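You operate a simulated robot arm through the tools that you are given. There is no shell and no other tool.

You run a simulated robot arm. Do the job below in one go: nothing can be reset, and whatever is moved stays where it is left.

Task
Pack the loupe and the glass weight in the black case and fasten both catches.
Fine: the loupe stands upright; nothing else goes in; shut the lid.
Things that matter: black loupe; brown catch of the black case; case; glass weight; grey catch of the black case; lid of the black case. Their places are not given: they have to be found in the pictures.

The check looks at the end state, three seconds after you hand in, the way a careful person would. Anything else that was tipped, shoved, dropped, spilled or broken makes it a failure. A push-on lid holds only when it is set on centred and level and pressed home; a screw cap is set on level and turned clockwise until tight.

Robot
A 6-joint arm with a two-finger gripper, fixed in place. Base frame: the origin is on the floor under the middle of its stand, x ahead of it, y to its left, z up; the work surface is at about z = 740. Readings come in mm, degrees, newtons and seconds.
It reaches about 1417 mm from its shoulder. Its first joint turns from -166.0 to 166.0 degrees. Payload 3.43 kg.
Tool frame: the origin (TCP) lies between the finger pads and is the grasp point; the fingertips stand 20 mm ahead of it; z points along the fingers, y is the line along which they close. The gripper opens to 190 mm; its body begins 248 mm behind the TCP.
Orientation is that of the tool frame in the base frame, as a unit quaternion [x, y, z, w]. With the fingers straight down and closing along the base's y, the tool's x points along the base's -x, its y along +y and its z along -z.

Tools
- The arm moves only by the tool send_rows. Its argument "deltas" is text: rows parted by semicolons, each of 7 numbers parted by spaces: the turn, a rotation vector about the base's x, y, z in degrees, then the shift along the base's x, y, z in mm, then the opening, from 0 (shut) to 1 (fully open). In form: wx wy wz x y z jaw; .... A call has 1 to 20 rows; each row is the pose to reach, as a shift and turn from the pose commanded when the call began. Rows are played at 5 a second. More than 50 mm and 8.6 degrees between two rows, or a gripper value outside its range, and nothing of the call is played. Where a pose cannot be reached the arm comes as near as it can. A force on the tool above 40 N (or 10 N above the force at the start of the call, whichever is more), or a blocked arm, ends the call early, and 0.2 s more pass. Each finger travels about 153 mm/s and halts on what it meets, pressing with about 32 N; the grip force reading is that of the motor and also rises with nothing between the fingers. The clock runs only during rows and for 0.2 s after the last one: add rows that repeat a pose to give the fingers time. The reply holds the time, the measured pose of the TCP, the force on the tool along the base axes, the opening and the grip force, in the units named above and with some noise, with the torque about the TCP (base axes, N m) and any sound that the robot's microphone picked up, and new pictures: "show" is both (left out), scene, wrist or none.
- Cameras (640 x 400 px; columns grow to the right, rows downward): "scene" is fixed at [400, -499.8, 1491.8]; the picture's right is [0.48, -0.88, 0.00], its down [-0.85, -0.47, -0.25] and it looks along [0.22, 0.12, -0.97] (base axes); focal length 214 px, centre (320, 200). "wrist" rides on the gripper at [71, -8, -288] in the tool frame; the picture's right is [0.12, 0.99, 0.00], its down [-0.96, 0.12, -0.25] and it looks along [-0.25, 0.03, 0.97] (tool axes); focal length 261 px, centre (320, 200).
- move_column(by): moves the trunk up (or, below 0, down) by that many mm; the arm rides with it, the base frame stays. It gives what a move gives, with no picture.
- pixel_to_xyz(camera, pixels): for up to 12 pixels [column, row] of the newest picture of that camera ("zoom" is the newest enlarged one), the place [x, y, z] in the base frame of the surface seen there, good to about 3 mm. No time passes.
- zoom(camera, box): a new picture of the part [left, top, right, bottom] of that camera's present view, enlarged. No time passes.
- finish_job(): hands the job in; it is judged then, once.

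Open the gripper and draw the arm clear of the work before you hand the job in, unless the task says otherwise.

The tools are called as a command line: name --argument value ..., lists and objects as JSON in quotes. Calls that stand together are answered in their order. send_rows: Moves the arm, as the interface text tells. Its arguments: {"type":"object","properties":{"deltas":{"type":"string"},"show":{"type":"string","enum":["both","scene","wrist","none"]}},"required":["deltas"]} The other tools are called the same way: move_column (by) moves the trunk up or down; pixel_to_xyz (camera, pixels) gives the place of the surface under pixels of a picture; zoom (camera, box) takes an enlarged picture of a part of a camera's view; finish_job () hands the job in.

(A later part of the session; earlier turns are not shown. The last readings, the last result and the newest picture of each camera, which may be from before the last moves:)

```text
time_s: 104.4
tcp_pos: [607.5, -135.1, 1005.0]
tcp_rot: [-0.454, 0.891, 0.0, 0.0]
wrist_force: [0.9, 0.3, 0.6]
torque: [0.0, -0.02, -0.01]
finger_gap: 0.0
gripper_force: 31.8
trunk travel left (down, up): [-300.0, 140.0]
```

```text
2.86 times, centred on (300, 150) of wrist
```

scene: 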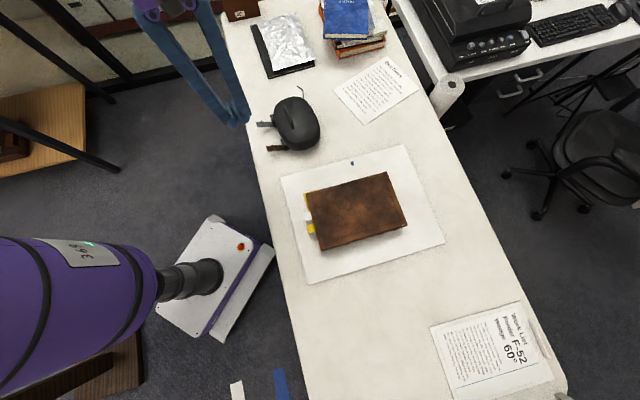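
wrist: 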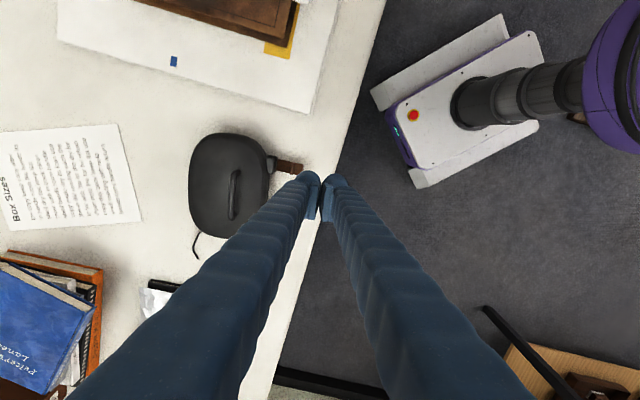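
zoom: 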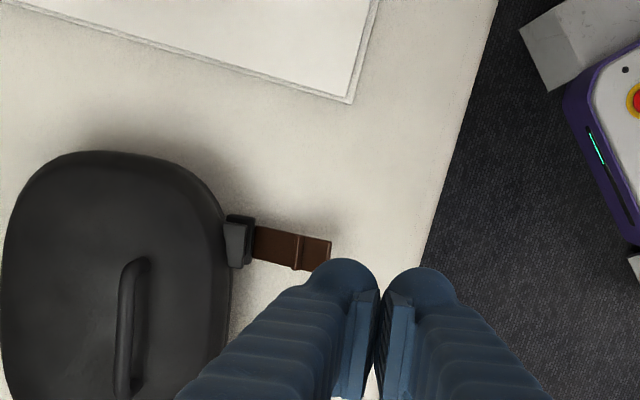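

The gripper is lined up with the brown strap; tip is ~31 mm from TCP. I back out 5 mm and descend so the fingertips are at z≈760.

send_rows --deltas "0 0 0 -4 3 -40 0; 0 0 0 -4 3 -85 0; 0 0 0 -4 3 -130 0; 0 0 0 -4 3 -175 0; 0 0 0 -4 3 -205 0; 0 0 0 -4 3 -224.7 0; 0 0 0 -4 3 -224.7 0" --show "both"

zoom --camera "wrist" --box '[200, 100, 400, 240]'

zoom --camera "scene" --box '[250, 100, 314, 155]'

```text
time_s: 106.0
tcp_pos: [603.1, -132.1, 780.1]
tcp_rot: [-0.453, 0.891, 0.0, 0.0]
wrist_force: [0.0, -0.2, 0.4]
torque: [0.05, 0.0, -0.01]
finger_gap: 0.2
gripper_force: 31.7
trunk travel left (down, up): [-300.0, 140.0]
```

scene: 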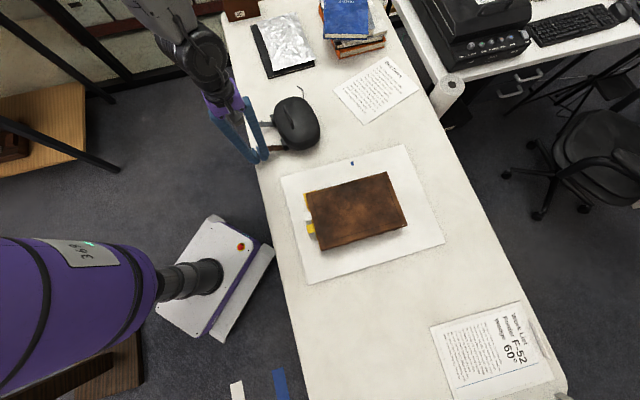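
wrist: 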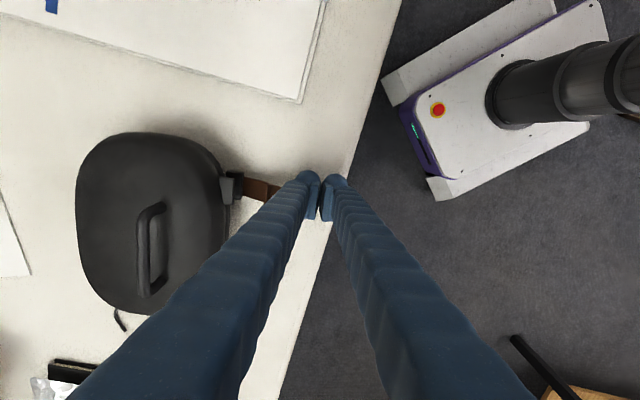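

```text
2.86 times, centred on (300, 170) of wrist
```

zoom: 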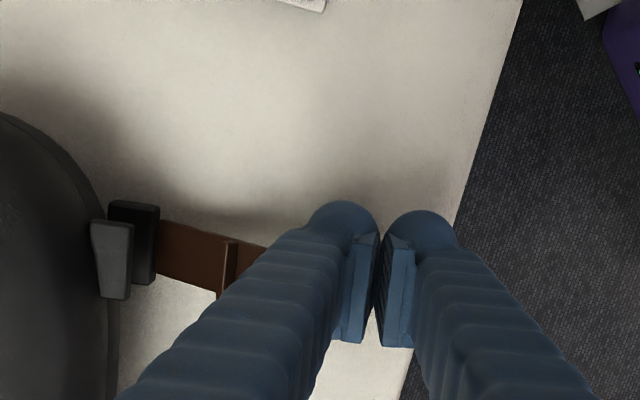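

```text
7.27 times, centred on (282, 128) of scene
```

zoom: 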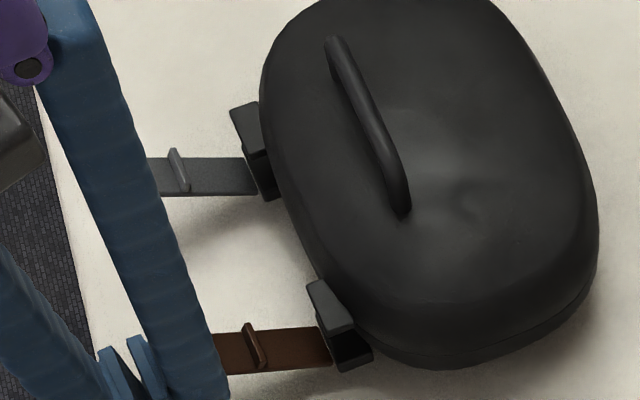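

The finger is just outside the brown strap's tip. I move in and follow the strap's arc upward to about 70°.

send_rows --deltas "0 0 0 4 -3 0 0; 0 0 0 8.1 -5.9 0 0; 0 0 0 10.5 -7.6 4 0; 0 0 0 13.4 -9.8 9.7 0; 0 0 0 16.2 -11.8 13.5 0; 0 0 0 19.3 -14 16.9 0; 0 0 0 22.7 -16.5 20 0; 0 0 0 26 -18.9 22.7 0; 0 0 0 29.8 -21.6 25 0; 0 0 0 33.6 -24.4 27.1 0; 0 0 0 33.6 -24.4 27.1 0" --show "both"

zoom --camera "scene" --box '[250, 100, 314, 155]'

zoom --camera "wrist" --box '[200, 100, 400, 240]'

```text
time_s: 108.4
tcp_pos: [637.6, -156.9, 807.5]
tcp_rot: [-0.453, 0.891, 0.0, 0.001]
wrist_force: [-0.2, 0.5, 0.3]
torque: [0.03, -0.01, -0.01]
finger_gap: 0.1
gripper_force: 32.1
trunk travel left (down, up): [-300.0, 140.0]
```

scene: 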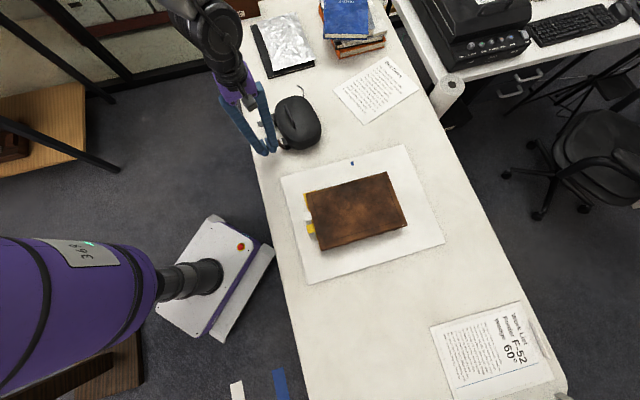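
wrist: 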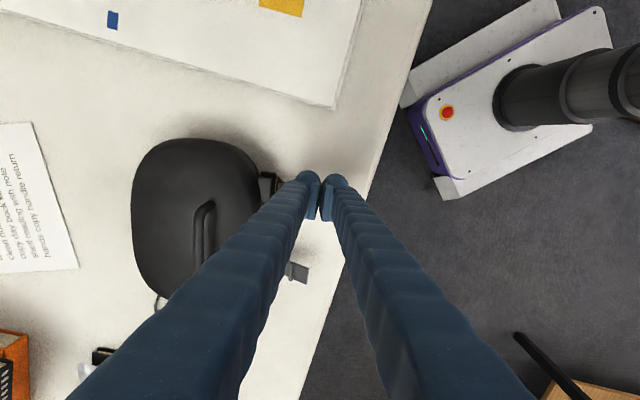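

```text
7.27 times, centred on (282, 128) of scene
```

zoom: 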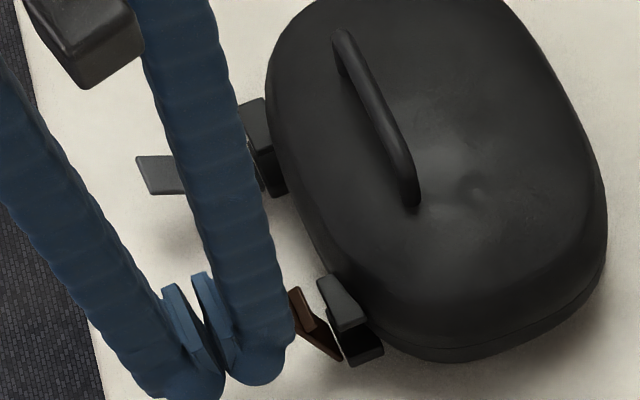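

```text
2.86 times, centred on (300, 170) of wrist
```

zoom: 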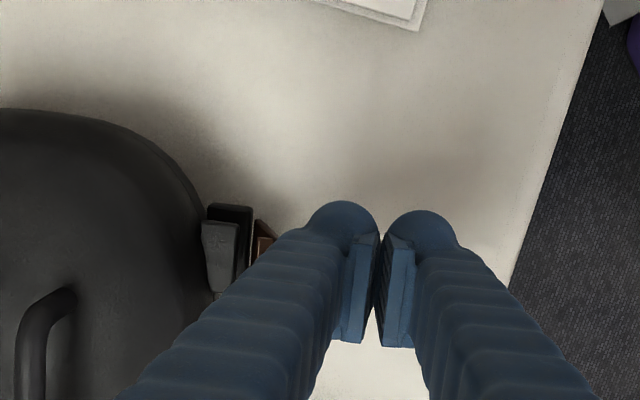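

The brown strap has swung up steeply beside its tab. I continue inward in small steps with slight lift, watching force and sound.

send_rows --deltas "0 0 0 2 -1.5 0.8 0; 0 0 0 4 -2.9 1.5 0; 0 0 0 6.1 -4.4 2.1 0; 0 0 0 8.1 -5.9 2.6 0; 0 0 0 10.1 -7.4 3 0; 0 0 0 12.1 -8.8 3.3 0; 0 0 0 14.2 -10.3 3.5 0; 0 0 0 16.2 -11.8 3.5 0; 0 0 0 16.2 -11.8 3.5 0" --show "both"

zoom --camera "scene" --box '[250, 100, 314, 155]'

zoom --camera "wrist" --box '[200, 100, 400, 240]'

```text
time_s: 110.4
tcp_pos: [652.3, -167.8, 810.2]
tcp_rot: [-0.454, 0.891, 0.0, 0.0]
wrist_force: [-0.5, -0.3, 0.5]
torque: [-0.02, 0.0, -0.01]
finger_gap: 0.1
gripper_force: 31.4
trunk travel left (down, up): [-300.0, 140.0]
```

scene: 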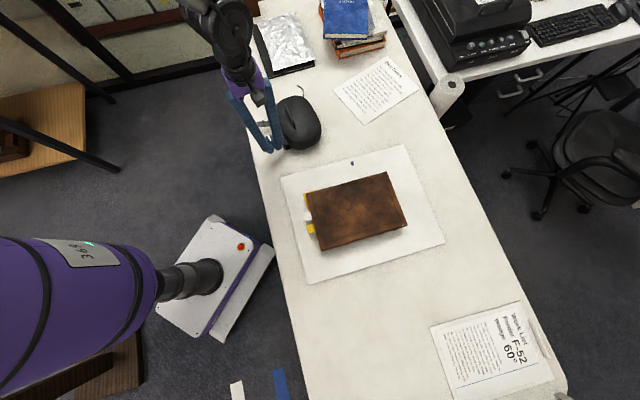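
wrist: 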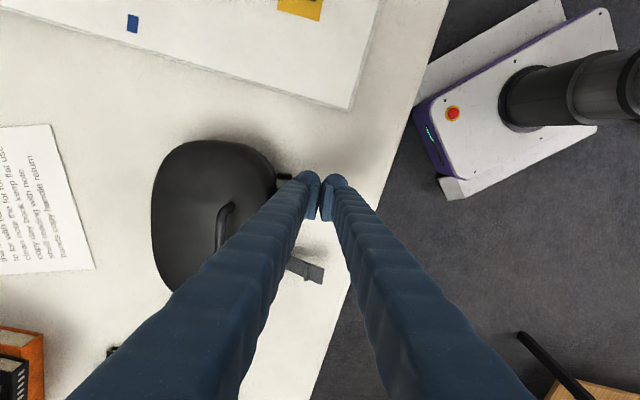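

```text
7.27 times, centred on (282, 128) of scene
```

zoom: 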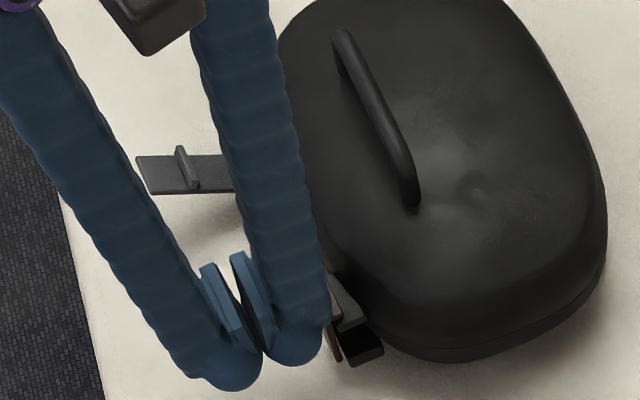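

```text
2.86 times, centred on (300, 170) of wrist
```

zoom: 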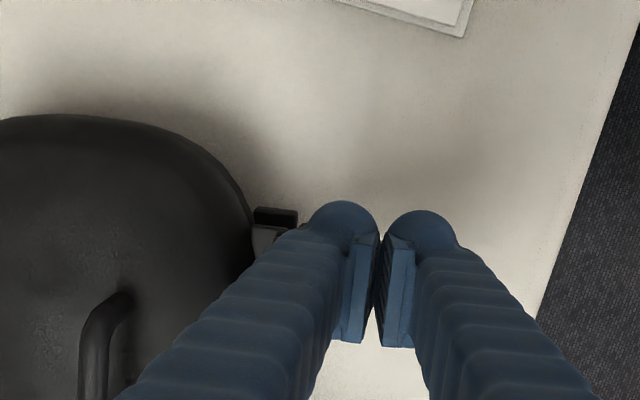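

Strap is near vertical. I zoom in tightly on it.

zoom --camera "scene" --box '[284, 132, 308, 152]'

send_rows --deltas "0 0 0 1 -0.7 0 0; 0 0 0 2 -1.5 0 0; 0 0 0 3 -2.2 0 0; 0 0 0 4 -2.9 0 0; 0 0 0 4 -2.9 0 0" --show "scene"

zoom --camera "scene" --box '[284, 132, 308, 152]'

```text
16.00 times, centred on (296, 142) of scene
```

zoom: 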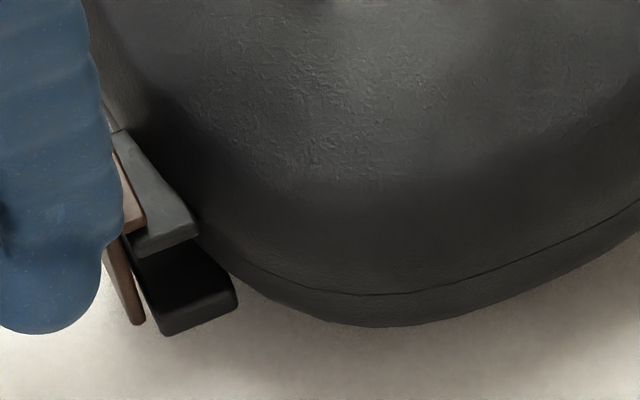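

```text
time_s: 111.6
tcp_pos: [657.3, -171.2, 809.2]
tcp_rot: [-0.453, 0.891, 0.001, 0.0]
wrist_force: [-0.5, 1.4, 0.7]
torque: [-0.02, -0.01, 0.02]
finger_gap: 0.1
gripper_force: 31.8
trunk travel left (down, up): [-300.0, 140.0]
```

scene: 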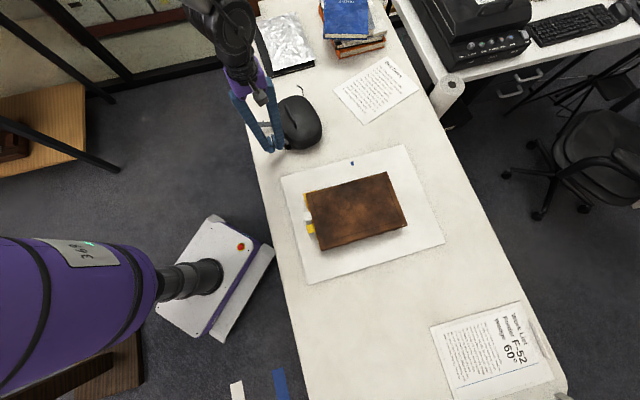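

```text
16.00 times, centred on (296, 142) of scene
```

zoom: 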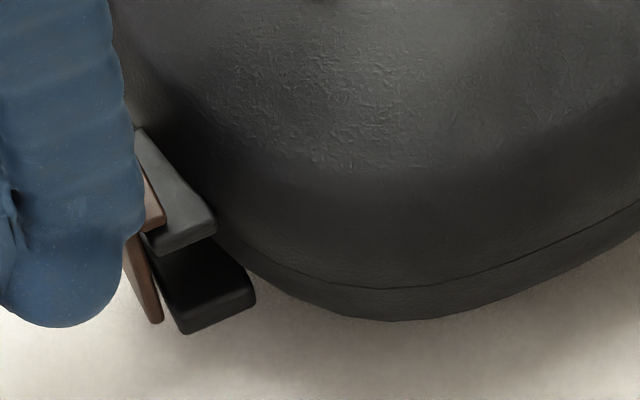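

The strap's rib reaches the tab but my push now just slides the light case backward. I'll retreat outward to see whether the strap holds or falls.

send_rows --deltas "0 0 0 -8 6 0 0; 0 0 0 -20 15 0 0; 0 0 0 -35 26 0 0; 0 0 0 -55 40 0 0; 0 0 0 -75 54 10 0; 0 0 0 -95 69 30 0; 0 0 0 -95 69 60 0; 0 0 0 -95 69 60 0" --show "both"

zoom --camera "scene" --box '[250, 85, 330, 155]'

```text
time_s: 113.4
tcp_pos: [563.6, -102.7, 872.6]
tcp_rot: [-0.454, 0.891, 0.001, -0.001]
wrist_force: [0.5, -0.4, -0.7]
torque: [0.01, -0.01, 0.05]
finger_gap: 0.1
gripper_force: 32.1
trunk travel left (down, up): [-300.0, 140.0]
```

scene: 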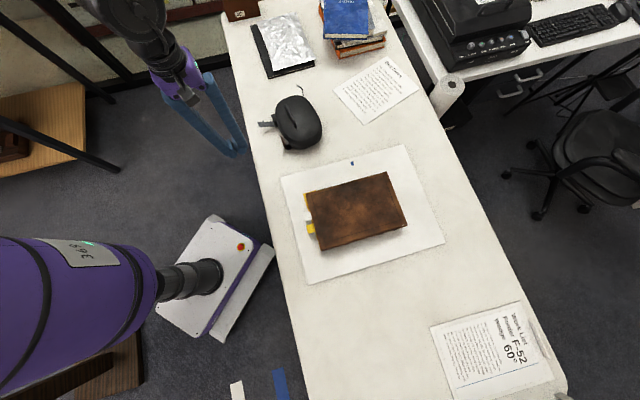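
wrist: 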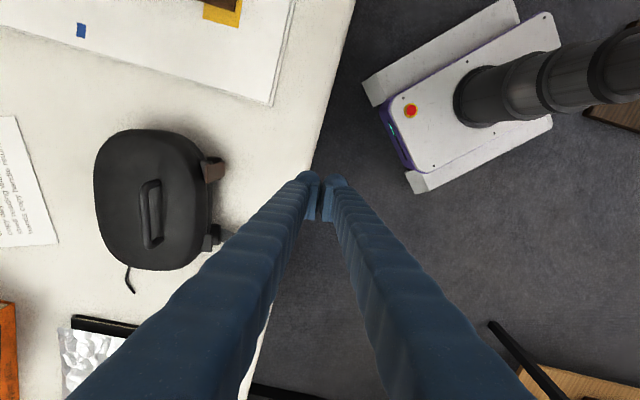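

```text
5.71 times, centred on (290, 120) of scene
```

zoom: 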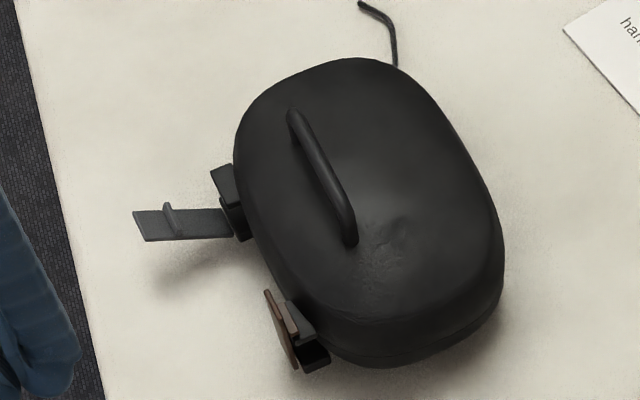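

The brown strap stays upright against the tab. I'll look closely to judge whether the rib has hooked over the tab.

zoom --camera "scene" --box '[278, 130, 302, 150]'

pixel_to_xyz --camera "zoom" --pixels '[[230, 130], [240, 180], [270, 230], [290, 180], [330, 230], [300, 300], [350, 300], [260, 250], [310, 200], [200, 160], [235, 145], [255, 210]]'

zoom --camera "wrist" --box '[190, 145, 240, 195]'

```text
16.00 times, centred on (290, 140) of scene
```

zoom: 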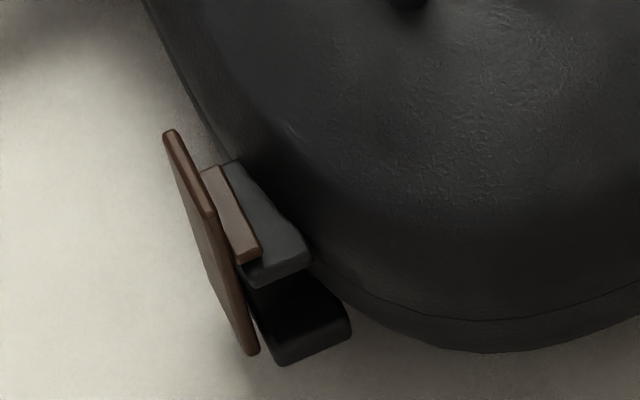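

```text
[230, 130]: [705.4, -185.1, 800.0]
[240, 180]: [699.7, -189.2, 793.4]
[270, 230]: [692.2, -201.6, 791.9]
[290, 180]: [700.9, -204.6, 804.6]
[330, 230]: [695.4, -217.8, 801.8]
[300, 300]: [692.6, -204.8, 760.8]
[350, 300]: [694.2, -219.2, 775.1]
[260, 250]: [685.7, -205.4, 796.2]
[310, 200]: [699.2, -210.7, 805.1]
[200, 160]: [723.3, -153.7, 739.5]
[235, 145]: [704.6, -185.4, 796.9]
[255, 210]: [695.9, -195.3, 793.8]
```

```text
8.00 times, centred on (215, 170) of wrist
```

zoom: 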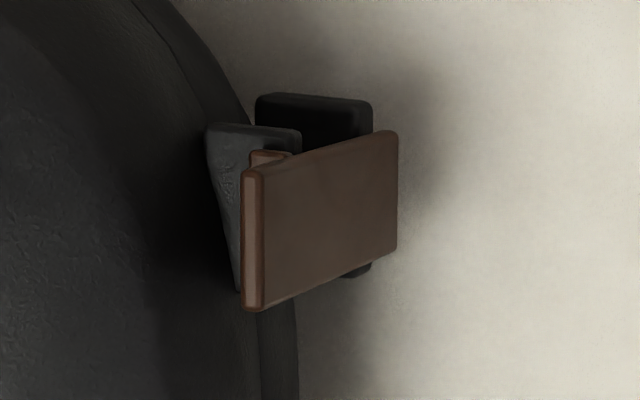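

The rib seems to lie on top of the tab. I'll measure the strap's top and bottom to get its angle.

zoom --camera "scene" --box '[278, 130, 302, 150]'

pixel_to_xyz --camera "zoom" --pixels '[[172, 140], [190, 172], [208, 205], [252, 345], [240, 330], [225, 290], [215, 260], [200, 225], [212, 175], [225, 200], [240, 230], [252, 250]]'

```text
16.00 times, centred on (290, 140) of scene
```

zoom: 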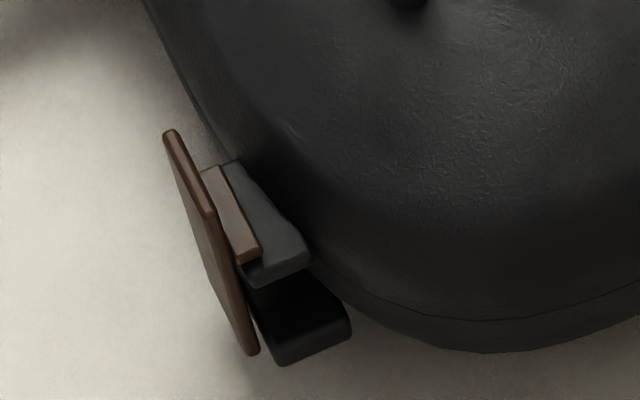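

```text
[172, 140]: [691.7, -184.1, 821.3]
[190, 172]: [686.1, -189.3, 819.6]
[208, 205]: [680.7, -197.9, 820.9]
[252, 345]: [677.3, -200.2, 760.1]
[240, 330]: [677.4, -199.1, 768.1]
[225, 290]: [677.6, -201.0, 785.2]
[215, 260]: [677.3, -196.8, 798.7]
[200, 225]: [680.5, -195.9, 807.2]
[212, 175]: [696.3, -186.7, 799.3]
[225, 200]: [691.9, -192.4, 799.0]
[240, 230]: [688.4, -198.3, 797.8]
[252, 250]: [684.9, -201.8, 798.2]
```

The brown strap stands vertical (u −666 top and bottom) with its rib over the tab top – it holds by itself. Now the grey catch: zoom and measure.

zoom --camera "scene" --box '[262, 108, 300, 138]'

pixel_to_xyz --camera "zoom" --pixels '[[110, 150], [120, 200], [165, 160], [200, 175], [185, 140], [260, 170], [290, 190], [310, 200], [300, 100], [340, 130], [345, 180], [250, 195]]'

```text
13.33 times, centred on (281, 123) of scene
```

zoom: 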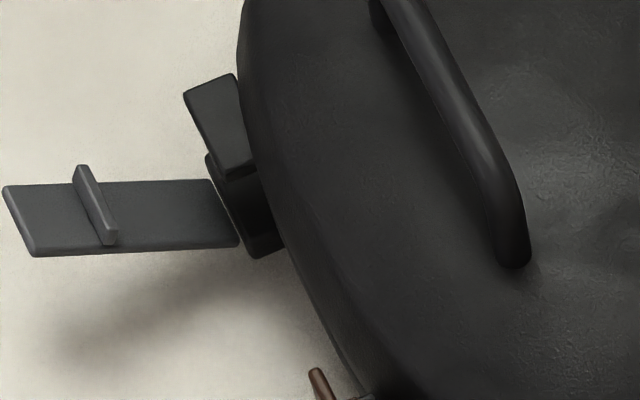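

```text
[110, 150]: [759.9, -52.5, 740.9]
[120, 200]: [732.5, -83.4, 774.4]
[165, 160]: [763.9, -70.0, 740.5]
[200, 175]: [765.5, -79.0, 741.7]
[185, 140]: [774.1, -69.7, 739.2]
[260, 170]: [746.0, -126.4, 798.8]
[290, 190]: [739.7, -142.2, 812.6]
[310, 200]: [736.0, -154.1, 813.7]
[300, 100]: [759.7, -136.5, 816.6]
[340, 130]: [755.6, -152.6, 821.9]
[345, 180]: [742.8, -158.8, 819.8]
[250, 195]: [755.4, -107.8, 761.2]
```

pixel_to_xyz --camera "zoom" --pixels '[[10, 195], [35, 248], [22, 222], [60, 215], [80, 175], [110, 235], [95, 205], [150, 215], [200, 215], [225, 230], [210, 110], [235, 165]]'

pixel_to_xyz --camera "zoom" --pixels '[[195, 95], [230, 80], [215, 185], [230, 240], [212, 165], [265, 250], [240, 200], [205, 185], [235, 240], [420, 20], [500, 240], [460, 130]]'

```text
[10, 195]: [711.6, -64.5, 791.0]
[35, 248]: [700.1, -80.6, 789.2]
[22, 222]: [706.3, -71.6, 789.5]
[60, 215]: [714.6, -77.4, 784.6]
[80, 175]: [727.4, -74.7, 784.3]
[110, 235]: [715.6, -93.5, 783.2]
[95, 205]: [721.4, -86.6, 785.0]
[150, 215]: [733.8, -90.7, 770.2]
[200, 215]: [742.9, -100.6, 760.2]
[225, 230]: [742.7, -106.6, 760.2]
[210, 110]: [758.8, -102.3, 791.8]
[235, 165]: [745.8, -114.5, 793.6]
```

```text
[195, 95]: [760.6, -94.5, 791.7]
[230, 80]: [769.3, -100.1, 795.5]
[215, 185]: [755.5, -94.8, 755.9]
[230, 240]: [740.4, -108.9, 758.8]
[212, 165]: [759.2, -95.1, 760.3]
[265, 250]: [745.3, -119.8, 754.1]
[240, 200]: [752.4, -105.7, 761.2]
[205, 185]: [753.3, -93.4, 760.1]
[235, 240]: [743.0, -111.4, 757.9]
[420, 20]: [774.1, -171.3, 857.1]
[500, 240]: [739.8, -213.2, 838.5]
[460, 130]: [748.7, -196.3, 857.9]
```

Grey strap: tip ≈ (706,−72,789), hinge ≈ u −663. I move over to its outside with the same geometry as for the brown one and descend.

send_rows --deltas "0 0 0 22 10 0 0; 0 0 0 55 25 0 0; 0 0 0 85 40 0 0; 0 0 0 110 51.1 0 0; 0 0 0 110 51.1 -30 0; 0 0 0 110 51.1 -65 0; 0 0 0 110 51.1 -90.6 0; 0 0 0 110 51.1 -90.6 0" --show "both"

zoom --camera "wrist" --box '[200, 100, 400, 240]'

zoom --camera "scene" --box '[250, 90, 330, 155]'

```text
time_s: 115.2
tcp_pos: [673.6, -51.0, 779.2]
tcp_rot: [-0.454, 0.891, 0.0, -0.001]
wrist_force: [0.2, 0.6, -0.3]
torque: [-0.02, 0.01, -0.01]
finger_gap: 0.0
gripper_force: 31.9
trunk travel left (down, up): [-300.0, 140.0]
```

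scene: 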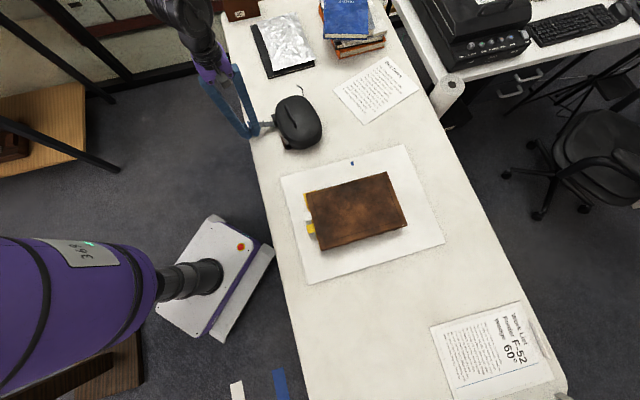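
wrist: 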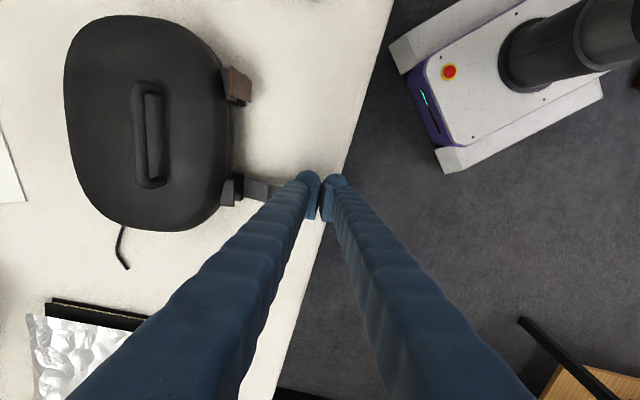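

```text
2.86 times, centred on (300, 170) of wrist
```

zoom: 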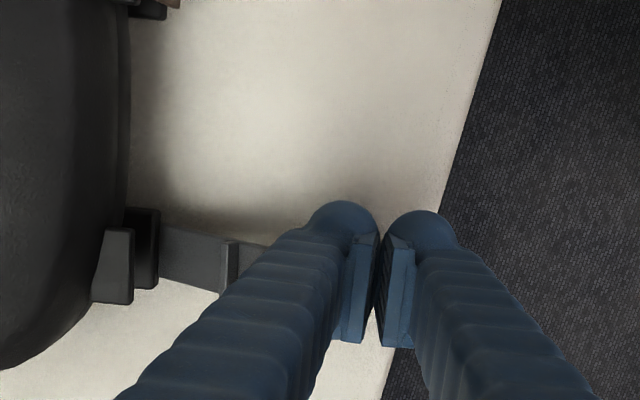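

```text
6.15 times, centred on (290, 122) of scene
```

zoom: 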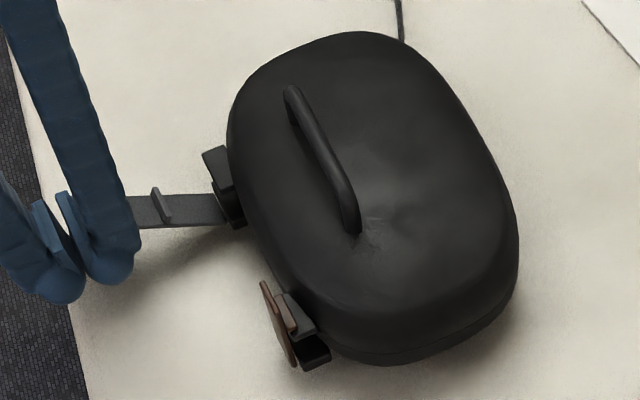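

Same relative position as before. I run the same arc on the grey strap.

send_rows --deltas "0 0 0 4 -3 0 0; 0 0 0 8.1 -5.9 0 0; 0 0 0 10.5 -7.6 4 0; 0 0 0 13.4 -9.8 9.7 0; 0 0 0 16.2 -11.8 13.5 0; 0 0 0 19.3 -14 16.9 0; 0 0 0 22.7 -16.5 20 0; 0 0 0 26 -18.9 22.7 0; 0 0 0 29.8 -21.6 25 0; 0 0 0 33.6 -24.4 27.1 0; 0 0 0 33.6 -24.4 27.1 0" --show "both"

zoom --camera "scene" --box '[250, 90, 330, 155]'

zoom --camera "wrist" --box '[200, 100, 400, 240]'

```text
time_s: 117.6
tcp_pos: [706.7, -75.4, 806.7]
tcp_rot: [-0.453, 0.891, 0.001, -0.001]
wrist_force: [-0.2, 0.7, -0.4]
torque: [0.0, -0.01, 0.0]
finger_gap: 0.2
gripper_force: 32.5
trunk travel left (down, up): [-300.0, 140.0]
```

scene: 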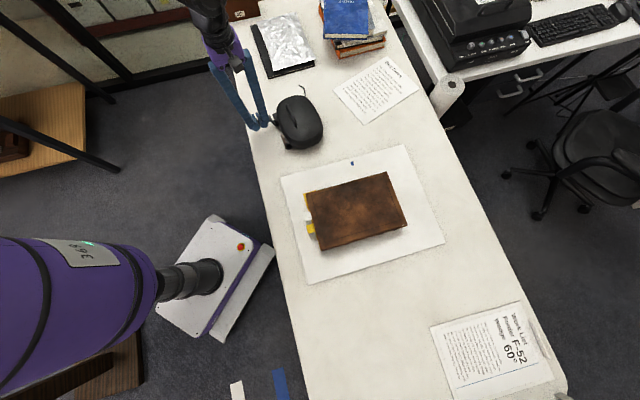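
wrist: 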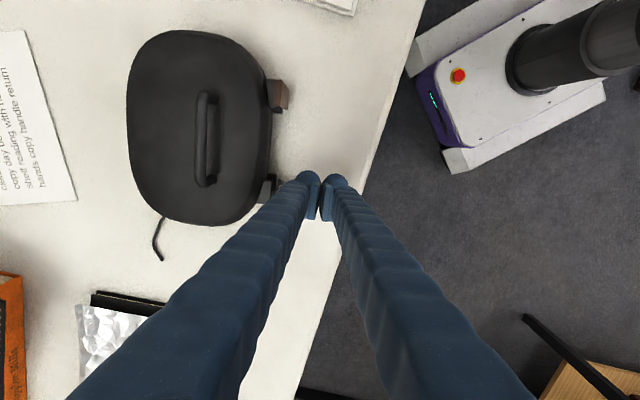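

```text
6.15 times, centred on (290, 122) of scene
```

zoom: 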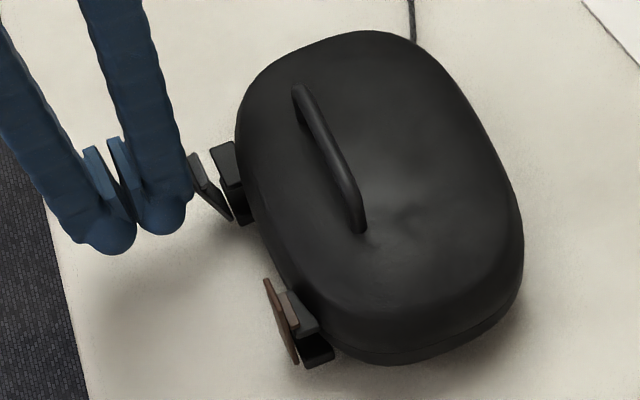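

```text
2.86 times, centred on (300, 170) of wrist
```

zoom: 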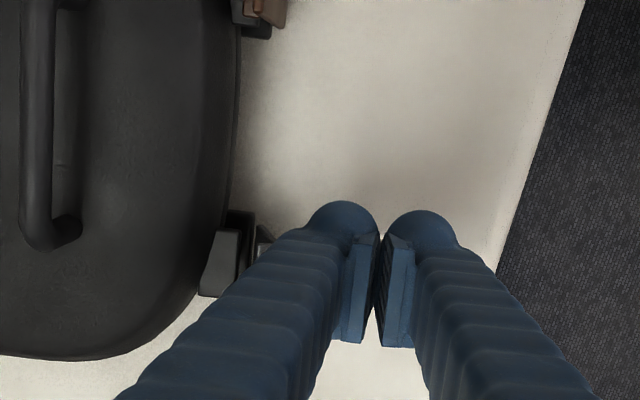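

The grey strap is up at a steep angle, the case shifted only slightly. I continue inward 20 mm with small lift.

send_rows --deltas "0 0 0 2 -1.5 0.8 0; 0 0 0 4 -2.9 1.5 0; 0 0 0 6.1 -4.4 2.1 0; 0 0 0 8.1 -5.9 2.6 0; 0 0 0 10.1 -7.4 3 0; 0 0 0 12.1 -8.8 3.3 0; 0 0 0 14.2 -10.3 3.5 0; 0 0 0 16.2 -11.8 3.5 0; 0 0 0 16.2 -11.8 3.5 0" --show "both"

zoom --camera "scene" --box '[250, 90, 330, 155]'

zoom --camera "scene" --box '[274, 108, 302, 132]'

```text
time_s: 119.6
tcp_pos: [722.7, -88.1, 809.7]
tcp_rot: [-0.454, 0.891, 0.0, 0.0]
wrist_force: [-0.9, 0.0, 0.1]
torque: [0.01, -0.02, -0.04]
finger_gap: 0.0
gripper_force: 32.7
trunk travel left (down, up): [-300.0, 140.0]
```

scene: 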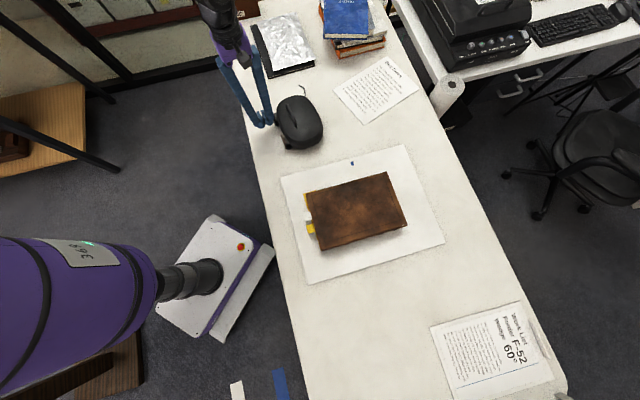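
wrist: 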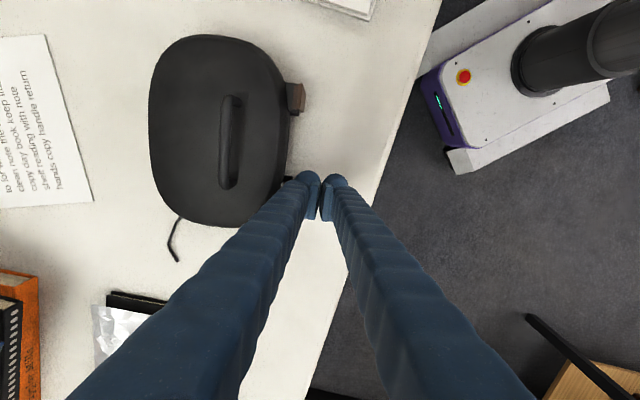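

```text
6.15 times, centred on (290, 122) of scene
```

zoom: 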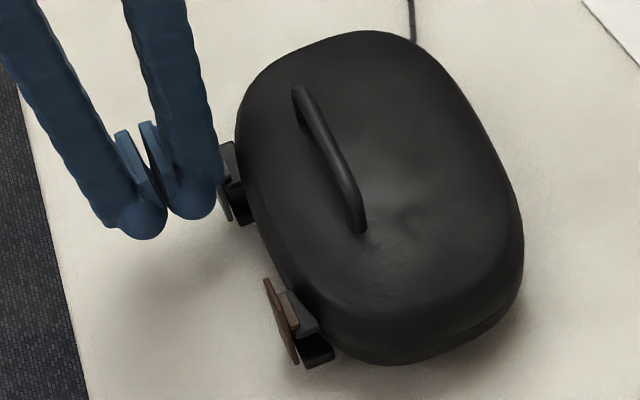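

```text
16.00 times, centred on (288, 120) of scene
```

zoom: 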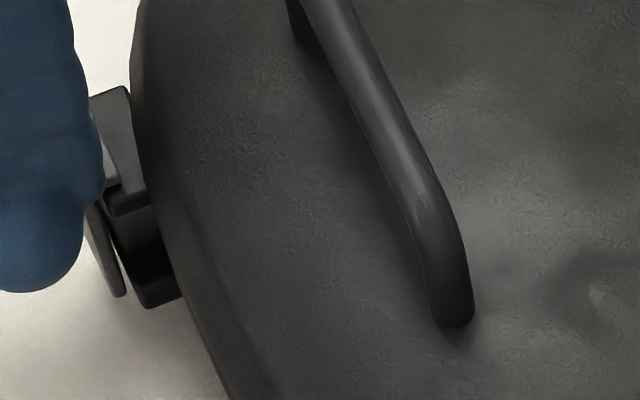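

The rib is at the tab's edge. I push the last 5–6 mm.

send_rows --deltas "0 0 0 1 -0.7 0 0; 0 0 0 2 -1.5 0 0; 0 0 0 3 -2.2 0 0; 0 0 0 4 -2.9 0 0; 0 0 0 5 -3.6 0 0; 0 0 0 5 -3.6 0 0" --show "scene"

zoom --camera "scene" --box '[274, 108, 302, 132]'

```text
time_s: 121.0
tcp_pos: [727.2, -90.1, 810.7]
tcp_rot: [-0.454, 0.891, 0.0, 0.0]
wrist_force: [-2.8, 1.2, 0.9]
torque: [0.0, -0.03, 0.0]
finger_gap: 0.0
gripper_force: 32.0
trunk travel left (down, up): [-300.0, 140.0]
```

scene: 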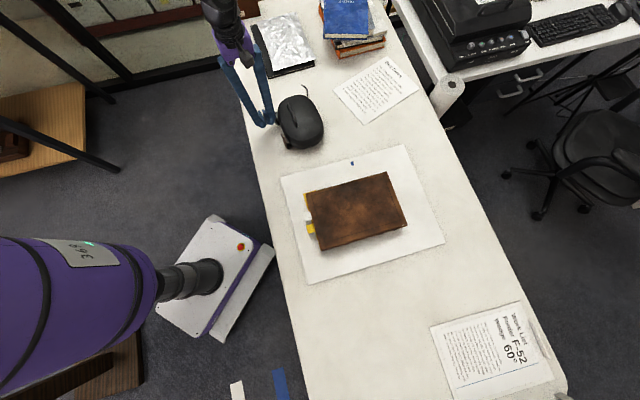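

```text
16.00 times, centred on (288, 120) of scene
```

zoom: 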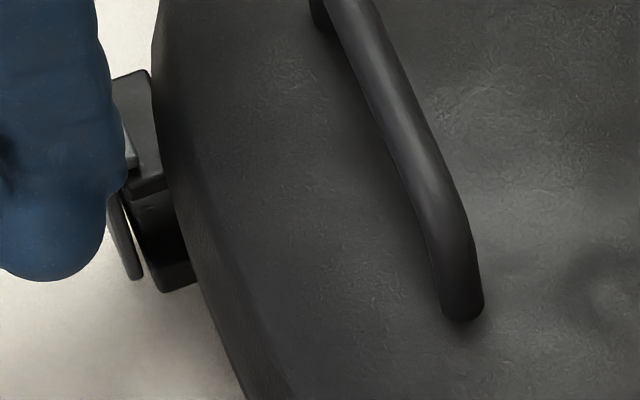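

Strap is vertical and the case began to slide with ~3 N. I retreat outward and inspect both catches.

send_rows --deltas "0 0 0 -8 6 0 0; 0 0 0 -20 15 0 0; 0 0 0 -35 26 0 0; 0 0 0 -55 40 0 0; 0 0 0 -75 54 10 0; 0 0 0 -95 69 35 0; 0 0 0 -95 69 75 0; 0 0 0 -95 69 75 0" --show "both"

zoom --camera "scene" --box '[274, 106, 302, 130]'

pixel_to_xyz --camera "zoom" --pixels '[[120, 120], [130, 150], [150, 100], [145, 200], [160, 150], [170, 250], [110, 90], [140, 240], [120, 200], [100, 150], [150, 170], [180, 150]]'

zoom --camera "scene" --box '[250, 85, 330, 155]'

```text
time_s: 122.8
tcp_pos: [633.0, -21.9, 884.3]
tcp_rot: [-0.455, 0.891, 0.001, 0.0]
wrist_force: [-0.7, -0.4, 0.0]
torque: [-0.02, 0.04, 0.01]
finger_gap: 0.0
gripper_force: 31.8
trunk travel left (down, up): [-300.0, 140.0]
```

scene: 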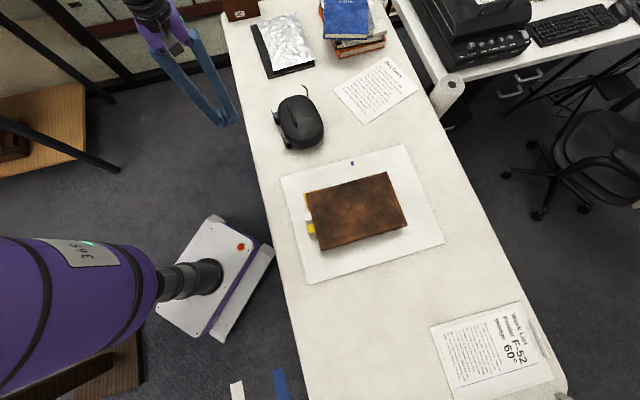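
wrist: 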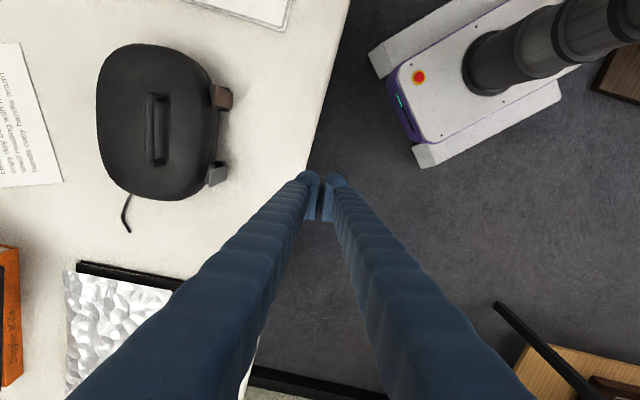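

```text
16.00 times, centred on (288, 118) of scene
```

zoom: 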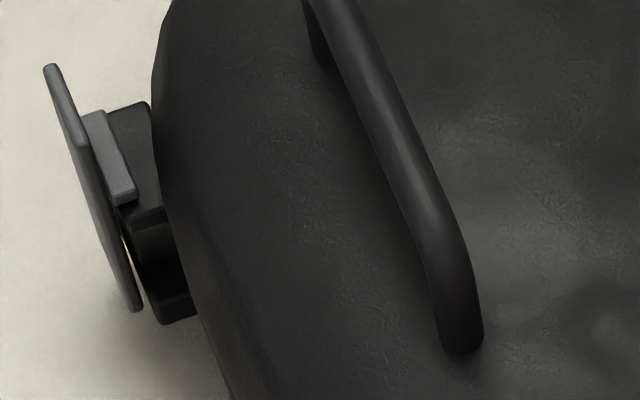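

```text
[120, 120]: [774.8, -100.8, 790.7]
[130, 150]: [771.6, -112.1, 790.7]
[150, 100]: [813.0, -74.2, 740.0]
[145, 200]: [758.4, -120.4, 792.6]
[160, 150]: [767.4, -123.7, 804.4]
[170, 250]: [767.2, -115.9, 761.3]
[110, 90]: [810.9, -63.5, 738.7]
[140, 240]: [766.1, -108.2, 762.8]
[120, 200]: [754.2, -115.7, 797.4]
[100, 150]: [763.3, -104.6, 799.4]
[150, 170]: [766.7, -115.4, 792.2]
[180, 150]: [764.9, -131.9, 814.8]
```

```text
5.71 times, centred on (290, 120) of scene
```

zoom: 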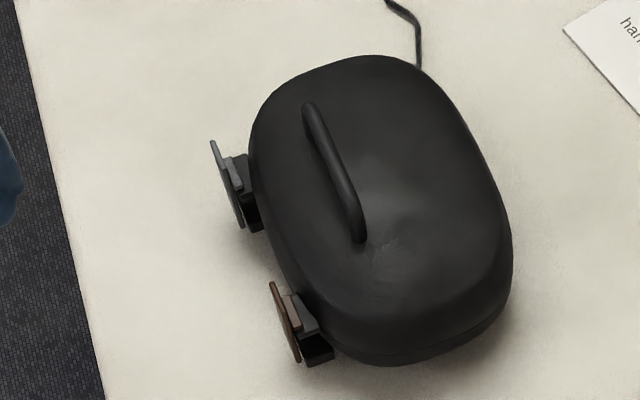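

Both straps now stand upright with ribs over the tabs, but no click was reported, so I want to press them home with a balanced squeeze (one finger behind the case). First measure the case's present pose.

zoom --camera "wrist" --box '[85, 35, 245, 215]'

pixel_to_xyz --camera "zoom" --pixels '[[415, 115], [420, 140], [412, 165], [405, 295], [412, 312], [400, 325], [130, 150], [132, 180], [150, 240], [280, 130], [285, 200], [278, 270]]'

pixel_to_xyz --camera "zoom" --pixels '[[128, 120], [127, 200], [140, 260], [160, 310], [220, 20], [300, 22], [370, 60], [300, 370], [240, 368], [350, 340], [395, 200], [390, 240]]'

```text
2.22 times, centred on (165, 125) of wrist
```

zoom: 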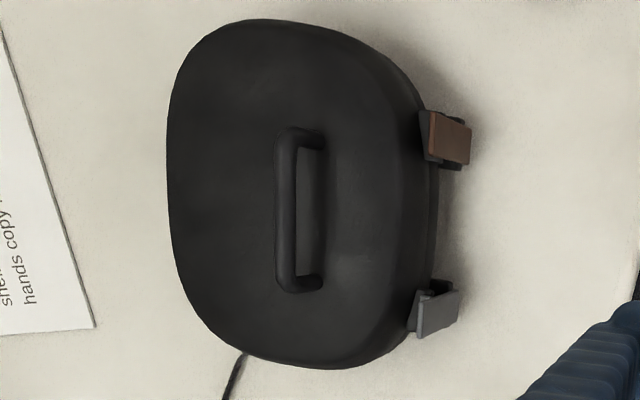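

```text
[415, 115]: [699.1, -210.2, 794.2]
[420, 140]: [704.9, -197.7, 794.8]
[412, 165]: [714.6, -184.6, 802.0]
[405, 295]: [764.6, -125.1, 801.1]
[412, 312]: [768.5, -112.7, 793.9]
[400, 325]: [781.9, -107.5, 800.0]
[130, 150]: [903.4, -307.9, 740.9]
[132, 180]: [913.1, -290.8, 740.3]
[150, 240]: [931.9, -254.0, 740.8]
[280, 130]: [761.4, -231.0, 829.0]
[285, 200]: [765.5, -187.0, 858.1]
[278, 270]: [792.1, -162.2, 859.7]
```

```text
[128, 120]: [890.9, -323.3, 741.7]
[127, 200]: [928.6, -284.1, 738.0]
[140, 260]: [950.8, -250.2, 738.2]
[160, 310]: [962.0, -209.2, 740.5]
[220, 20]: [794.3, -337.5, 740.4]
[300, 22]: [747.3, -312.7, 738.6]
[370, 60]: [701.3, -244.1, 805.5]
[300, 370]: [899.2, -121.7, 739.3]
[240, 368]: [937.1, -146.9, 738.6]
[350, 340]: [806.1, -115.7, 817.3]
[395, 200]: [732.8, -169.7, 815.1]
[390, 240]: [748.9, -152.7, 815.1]
```

zoom --camera "scene" --box '[272, 105, 308, 150]'

pixel_to_xyz --camera "zoom" --pixels '[[150, 60], [160, 80], [170, 100], [195, 190], [180, 150], [260, 300], [270, 320], [280, 340], [305, 390], [290, 360], [185, 85], [300, 320]]'

```text
8.89 times, centred on (290, 128) of scene
```

zoom: 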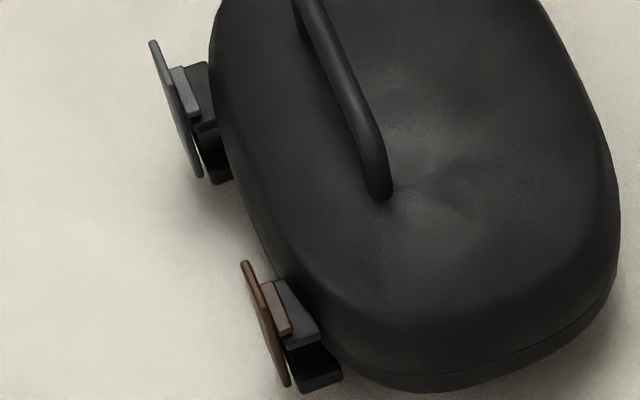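

```text
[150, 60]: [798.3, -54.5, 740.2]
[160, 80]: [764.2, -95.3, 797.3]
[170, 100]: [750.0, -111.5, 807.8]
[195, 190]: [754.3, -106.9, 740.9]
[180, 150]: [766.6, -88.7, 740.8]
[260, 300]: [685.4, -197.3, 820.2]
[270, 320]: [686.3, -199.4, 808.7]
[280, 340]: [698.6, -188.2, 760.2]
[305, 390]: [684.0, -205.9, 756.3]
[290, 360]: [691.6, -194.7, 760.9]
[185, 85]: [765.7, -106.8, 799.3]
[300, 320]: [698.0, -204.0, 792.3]
```

pixel_to_xyz --camera "zoom" --pixels '[[154, 47], [161, 63], [169, 80], [200, 172], [190, 140], [246, 267], [254, 283], [263, 302], [287, 380], [276, 345], [185, 95], [278, 310]]'

```text
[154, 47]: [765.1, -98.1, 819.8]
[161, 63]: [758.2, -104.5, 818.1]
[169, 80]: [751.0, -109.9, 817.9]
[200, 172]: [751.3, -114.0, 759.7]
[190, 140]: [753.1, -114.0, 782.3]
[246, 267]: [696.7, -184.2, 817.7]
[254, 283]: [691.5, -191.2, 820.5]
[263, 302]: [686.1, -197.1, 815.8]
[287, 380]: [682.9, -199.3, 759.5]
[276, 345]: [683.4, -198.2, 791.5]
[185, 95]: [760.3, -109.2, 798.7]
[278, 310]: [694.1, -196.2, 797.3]
```

Straps: brown top centre ≈ (691,−191,820), grey ≈ (758,−104,818); case back ≈ 163 mm behind. I'll rise, open fully and go above the case in line with the brown catch.

send_rows --deltas "0 0 0 0 0 40 0.2; 0 0 0 0 0 85 0.4; 0 0 0 5 -10 120 0.6; 0 0 0 22 -40 130 0.8; 0 0 0 45 -80 130 1; 0 0 0 67 -120 130 1; 0 0 0 90 -160 130 1; 0 0 0 110 -195 130 1; 0 0 -0.5 122 -217 130 1; 0 0 -0.5 122 -217 130 1" --show "wrist"

zoom --camera "wrist" --box '[200, 80, 440, 240]'

```text
time_s: 125.0
tcp_pos: [753.2, -241.8, 1016.1]
tcp_rot: [-0.451, 0.893, -0.001, 0.0]
wrist_force: [-0.9, 1.5, 0.3]
torque: [0.02, -0.01, -0.02]
finger_gap: 190.0
gripper_force: 0.0
trunk travel left (down, up): [-300.0, 140.0]
```

wrist: 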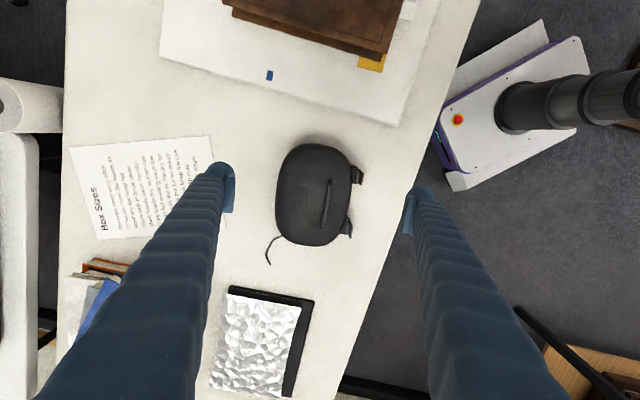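

```text
2.50 times, centred on (320, 160) of wrist
```

zoom: 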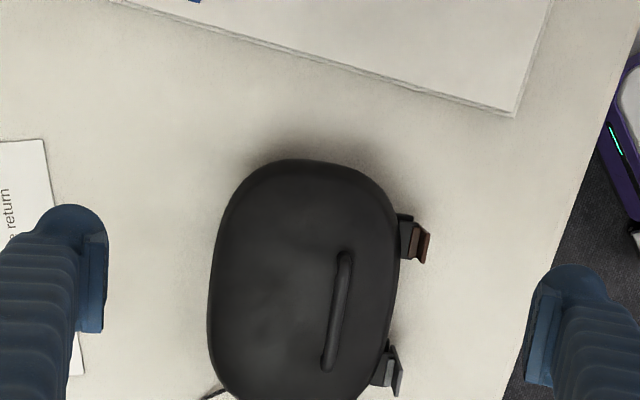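

Good overhead view. I zoom in on both catches from here.

zoom --camera "wrist" --box '[340, 160, 372, 190]'

zoom --camera "wrist" --box '[332, 212, 364, 242]'

```text
13.33 times, centred on (356, 175) of wrist
```

zoom: 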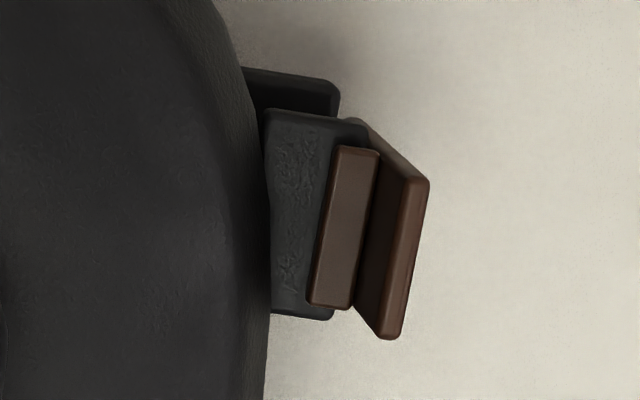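

```text
13.33 times, centred on (348, 227) of wrist
```

zoom: 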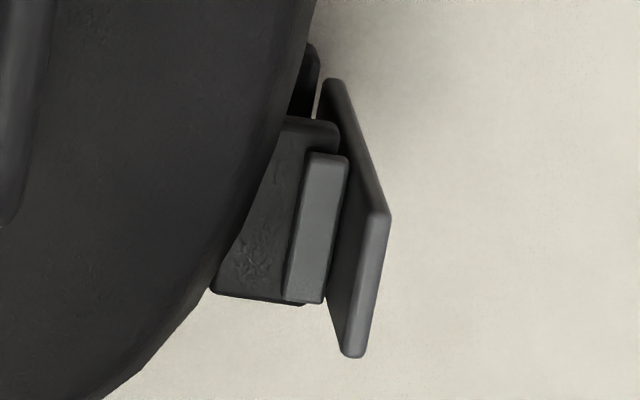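

Both ribs lie over their tabs in the same way. To be sure they are home, I'll straddle the case at the brown catch (14–16 mm clearance each side) and squeeze gently. Descending first.

send_rows --deltas "0 0 0 0 0 -40 1; 0 0 0 0 0 -85 1; 0 0 0 0 0 -130 1; 0 0 0 0 0 -170 1; 0 0 0 0 0 -200 1; 0 0 0 0 0 -218 1; 0 0 0 0 0 -218 1" --show "both"

zoom --camera "wrist" --box '[200, 100, 440, 250]'

```text
time_s: 126.6
tcp_pos: [754.3, -241.0, 796.4]
tcp_rot: [-0.45, 0.893, 0.0, 0.0]
wrist_force: [0.3, -0.5, -0.3]
torque: [0.02, 0.03, 0.0]
finger_gap: 190.1
gripper_force: 0.0
trunk travel left (down, up): [-300.0, 140.0]
```

scene: 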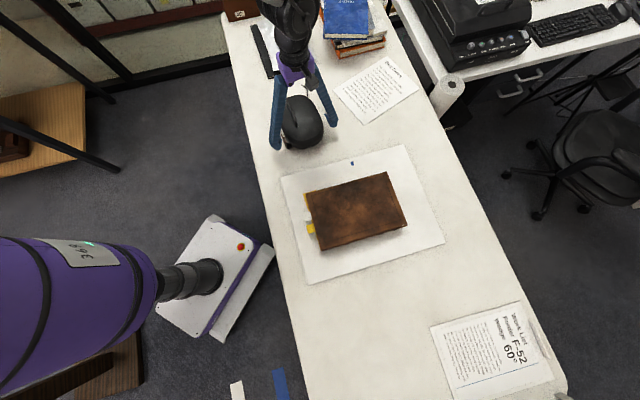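
wrist: 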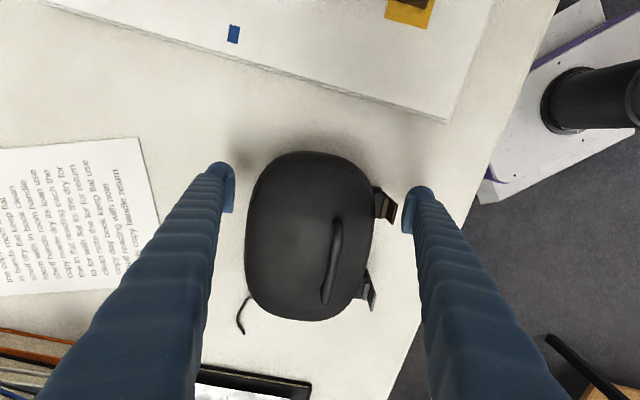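

```text
2.67 times, centred on (320, 175) of wrist
```

zoom: 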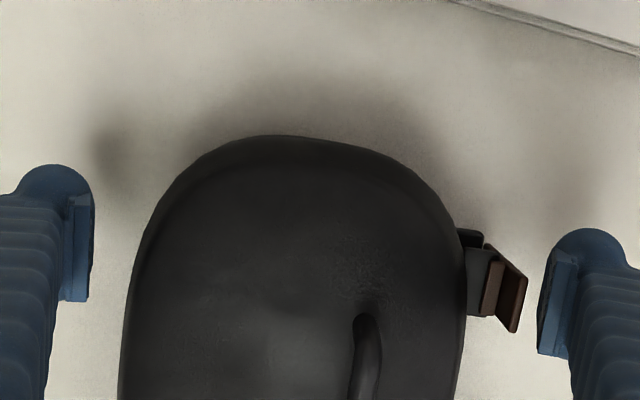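

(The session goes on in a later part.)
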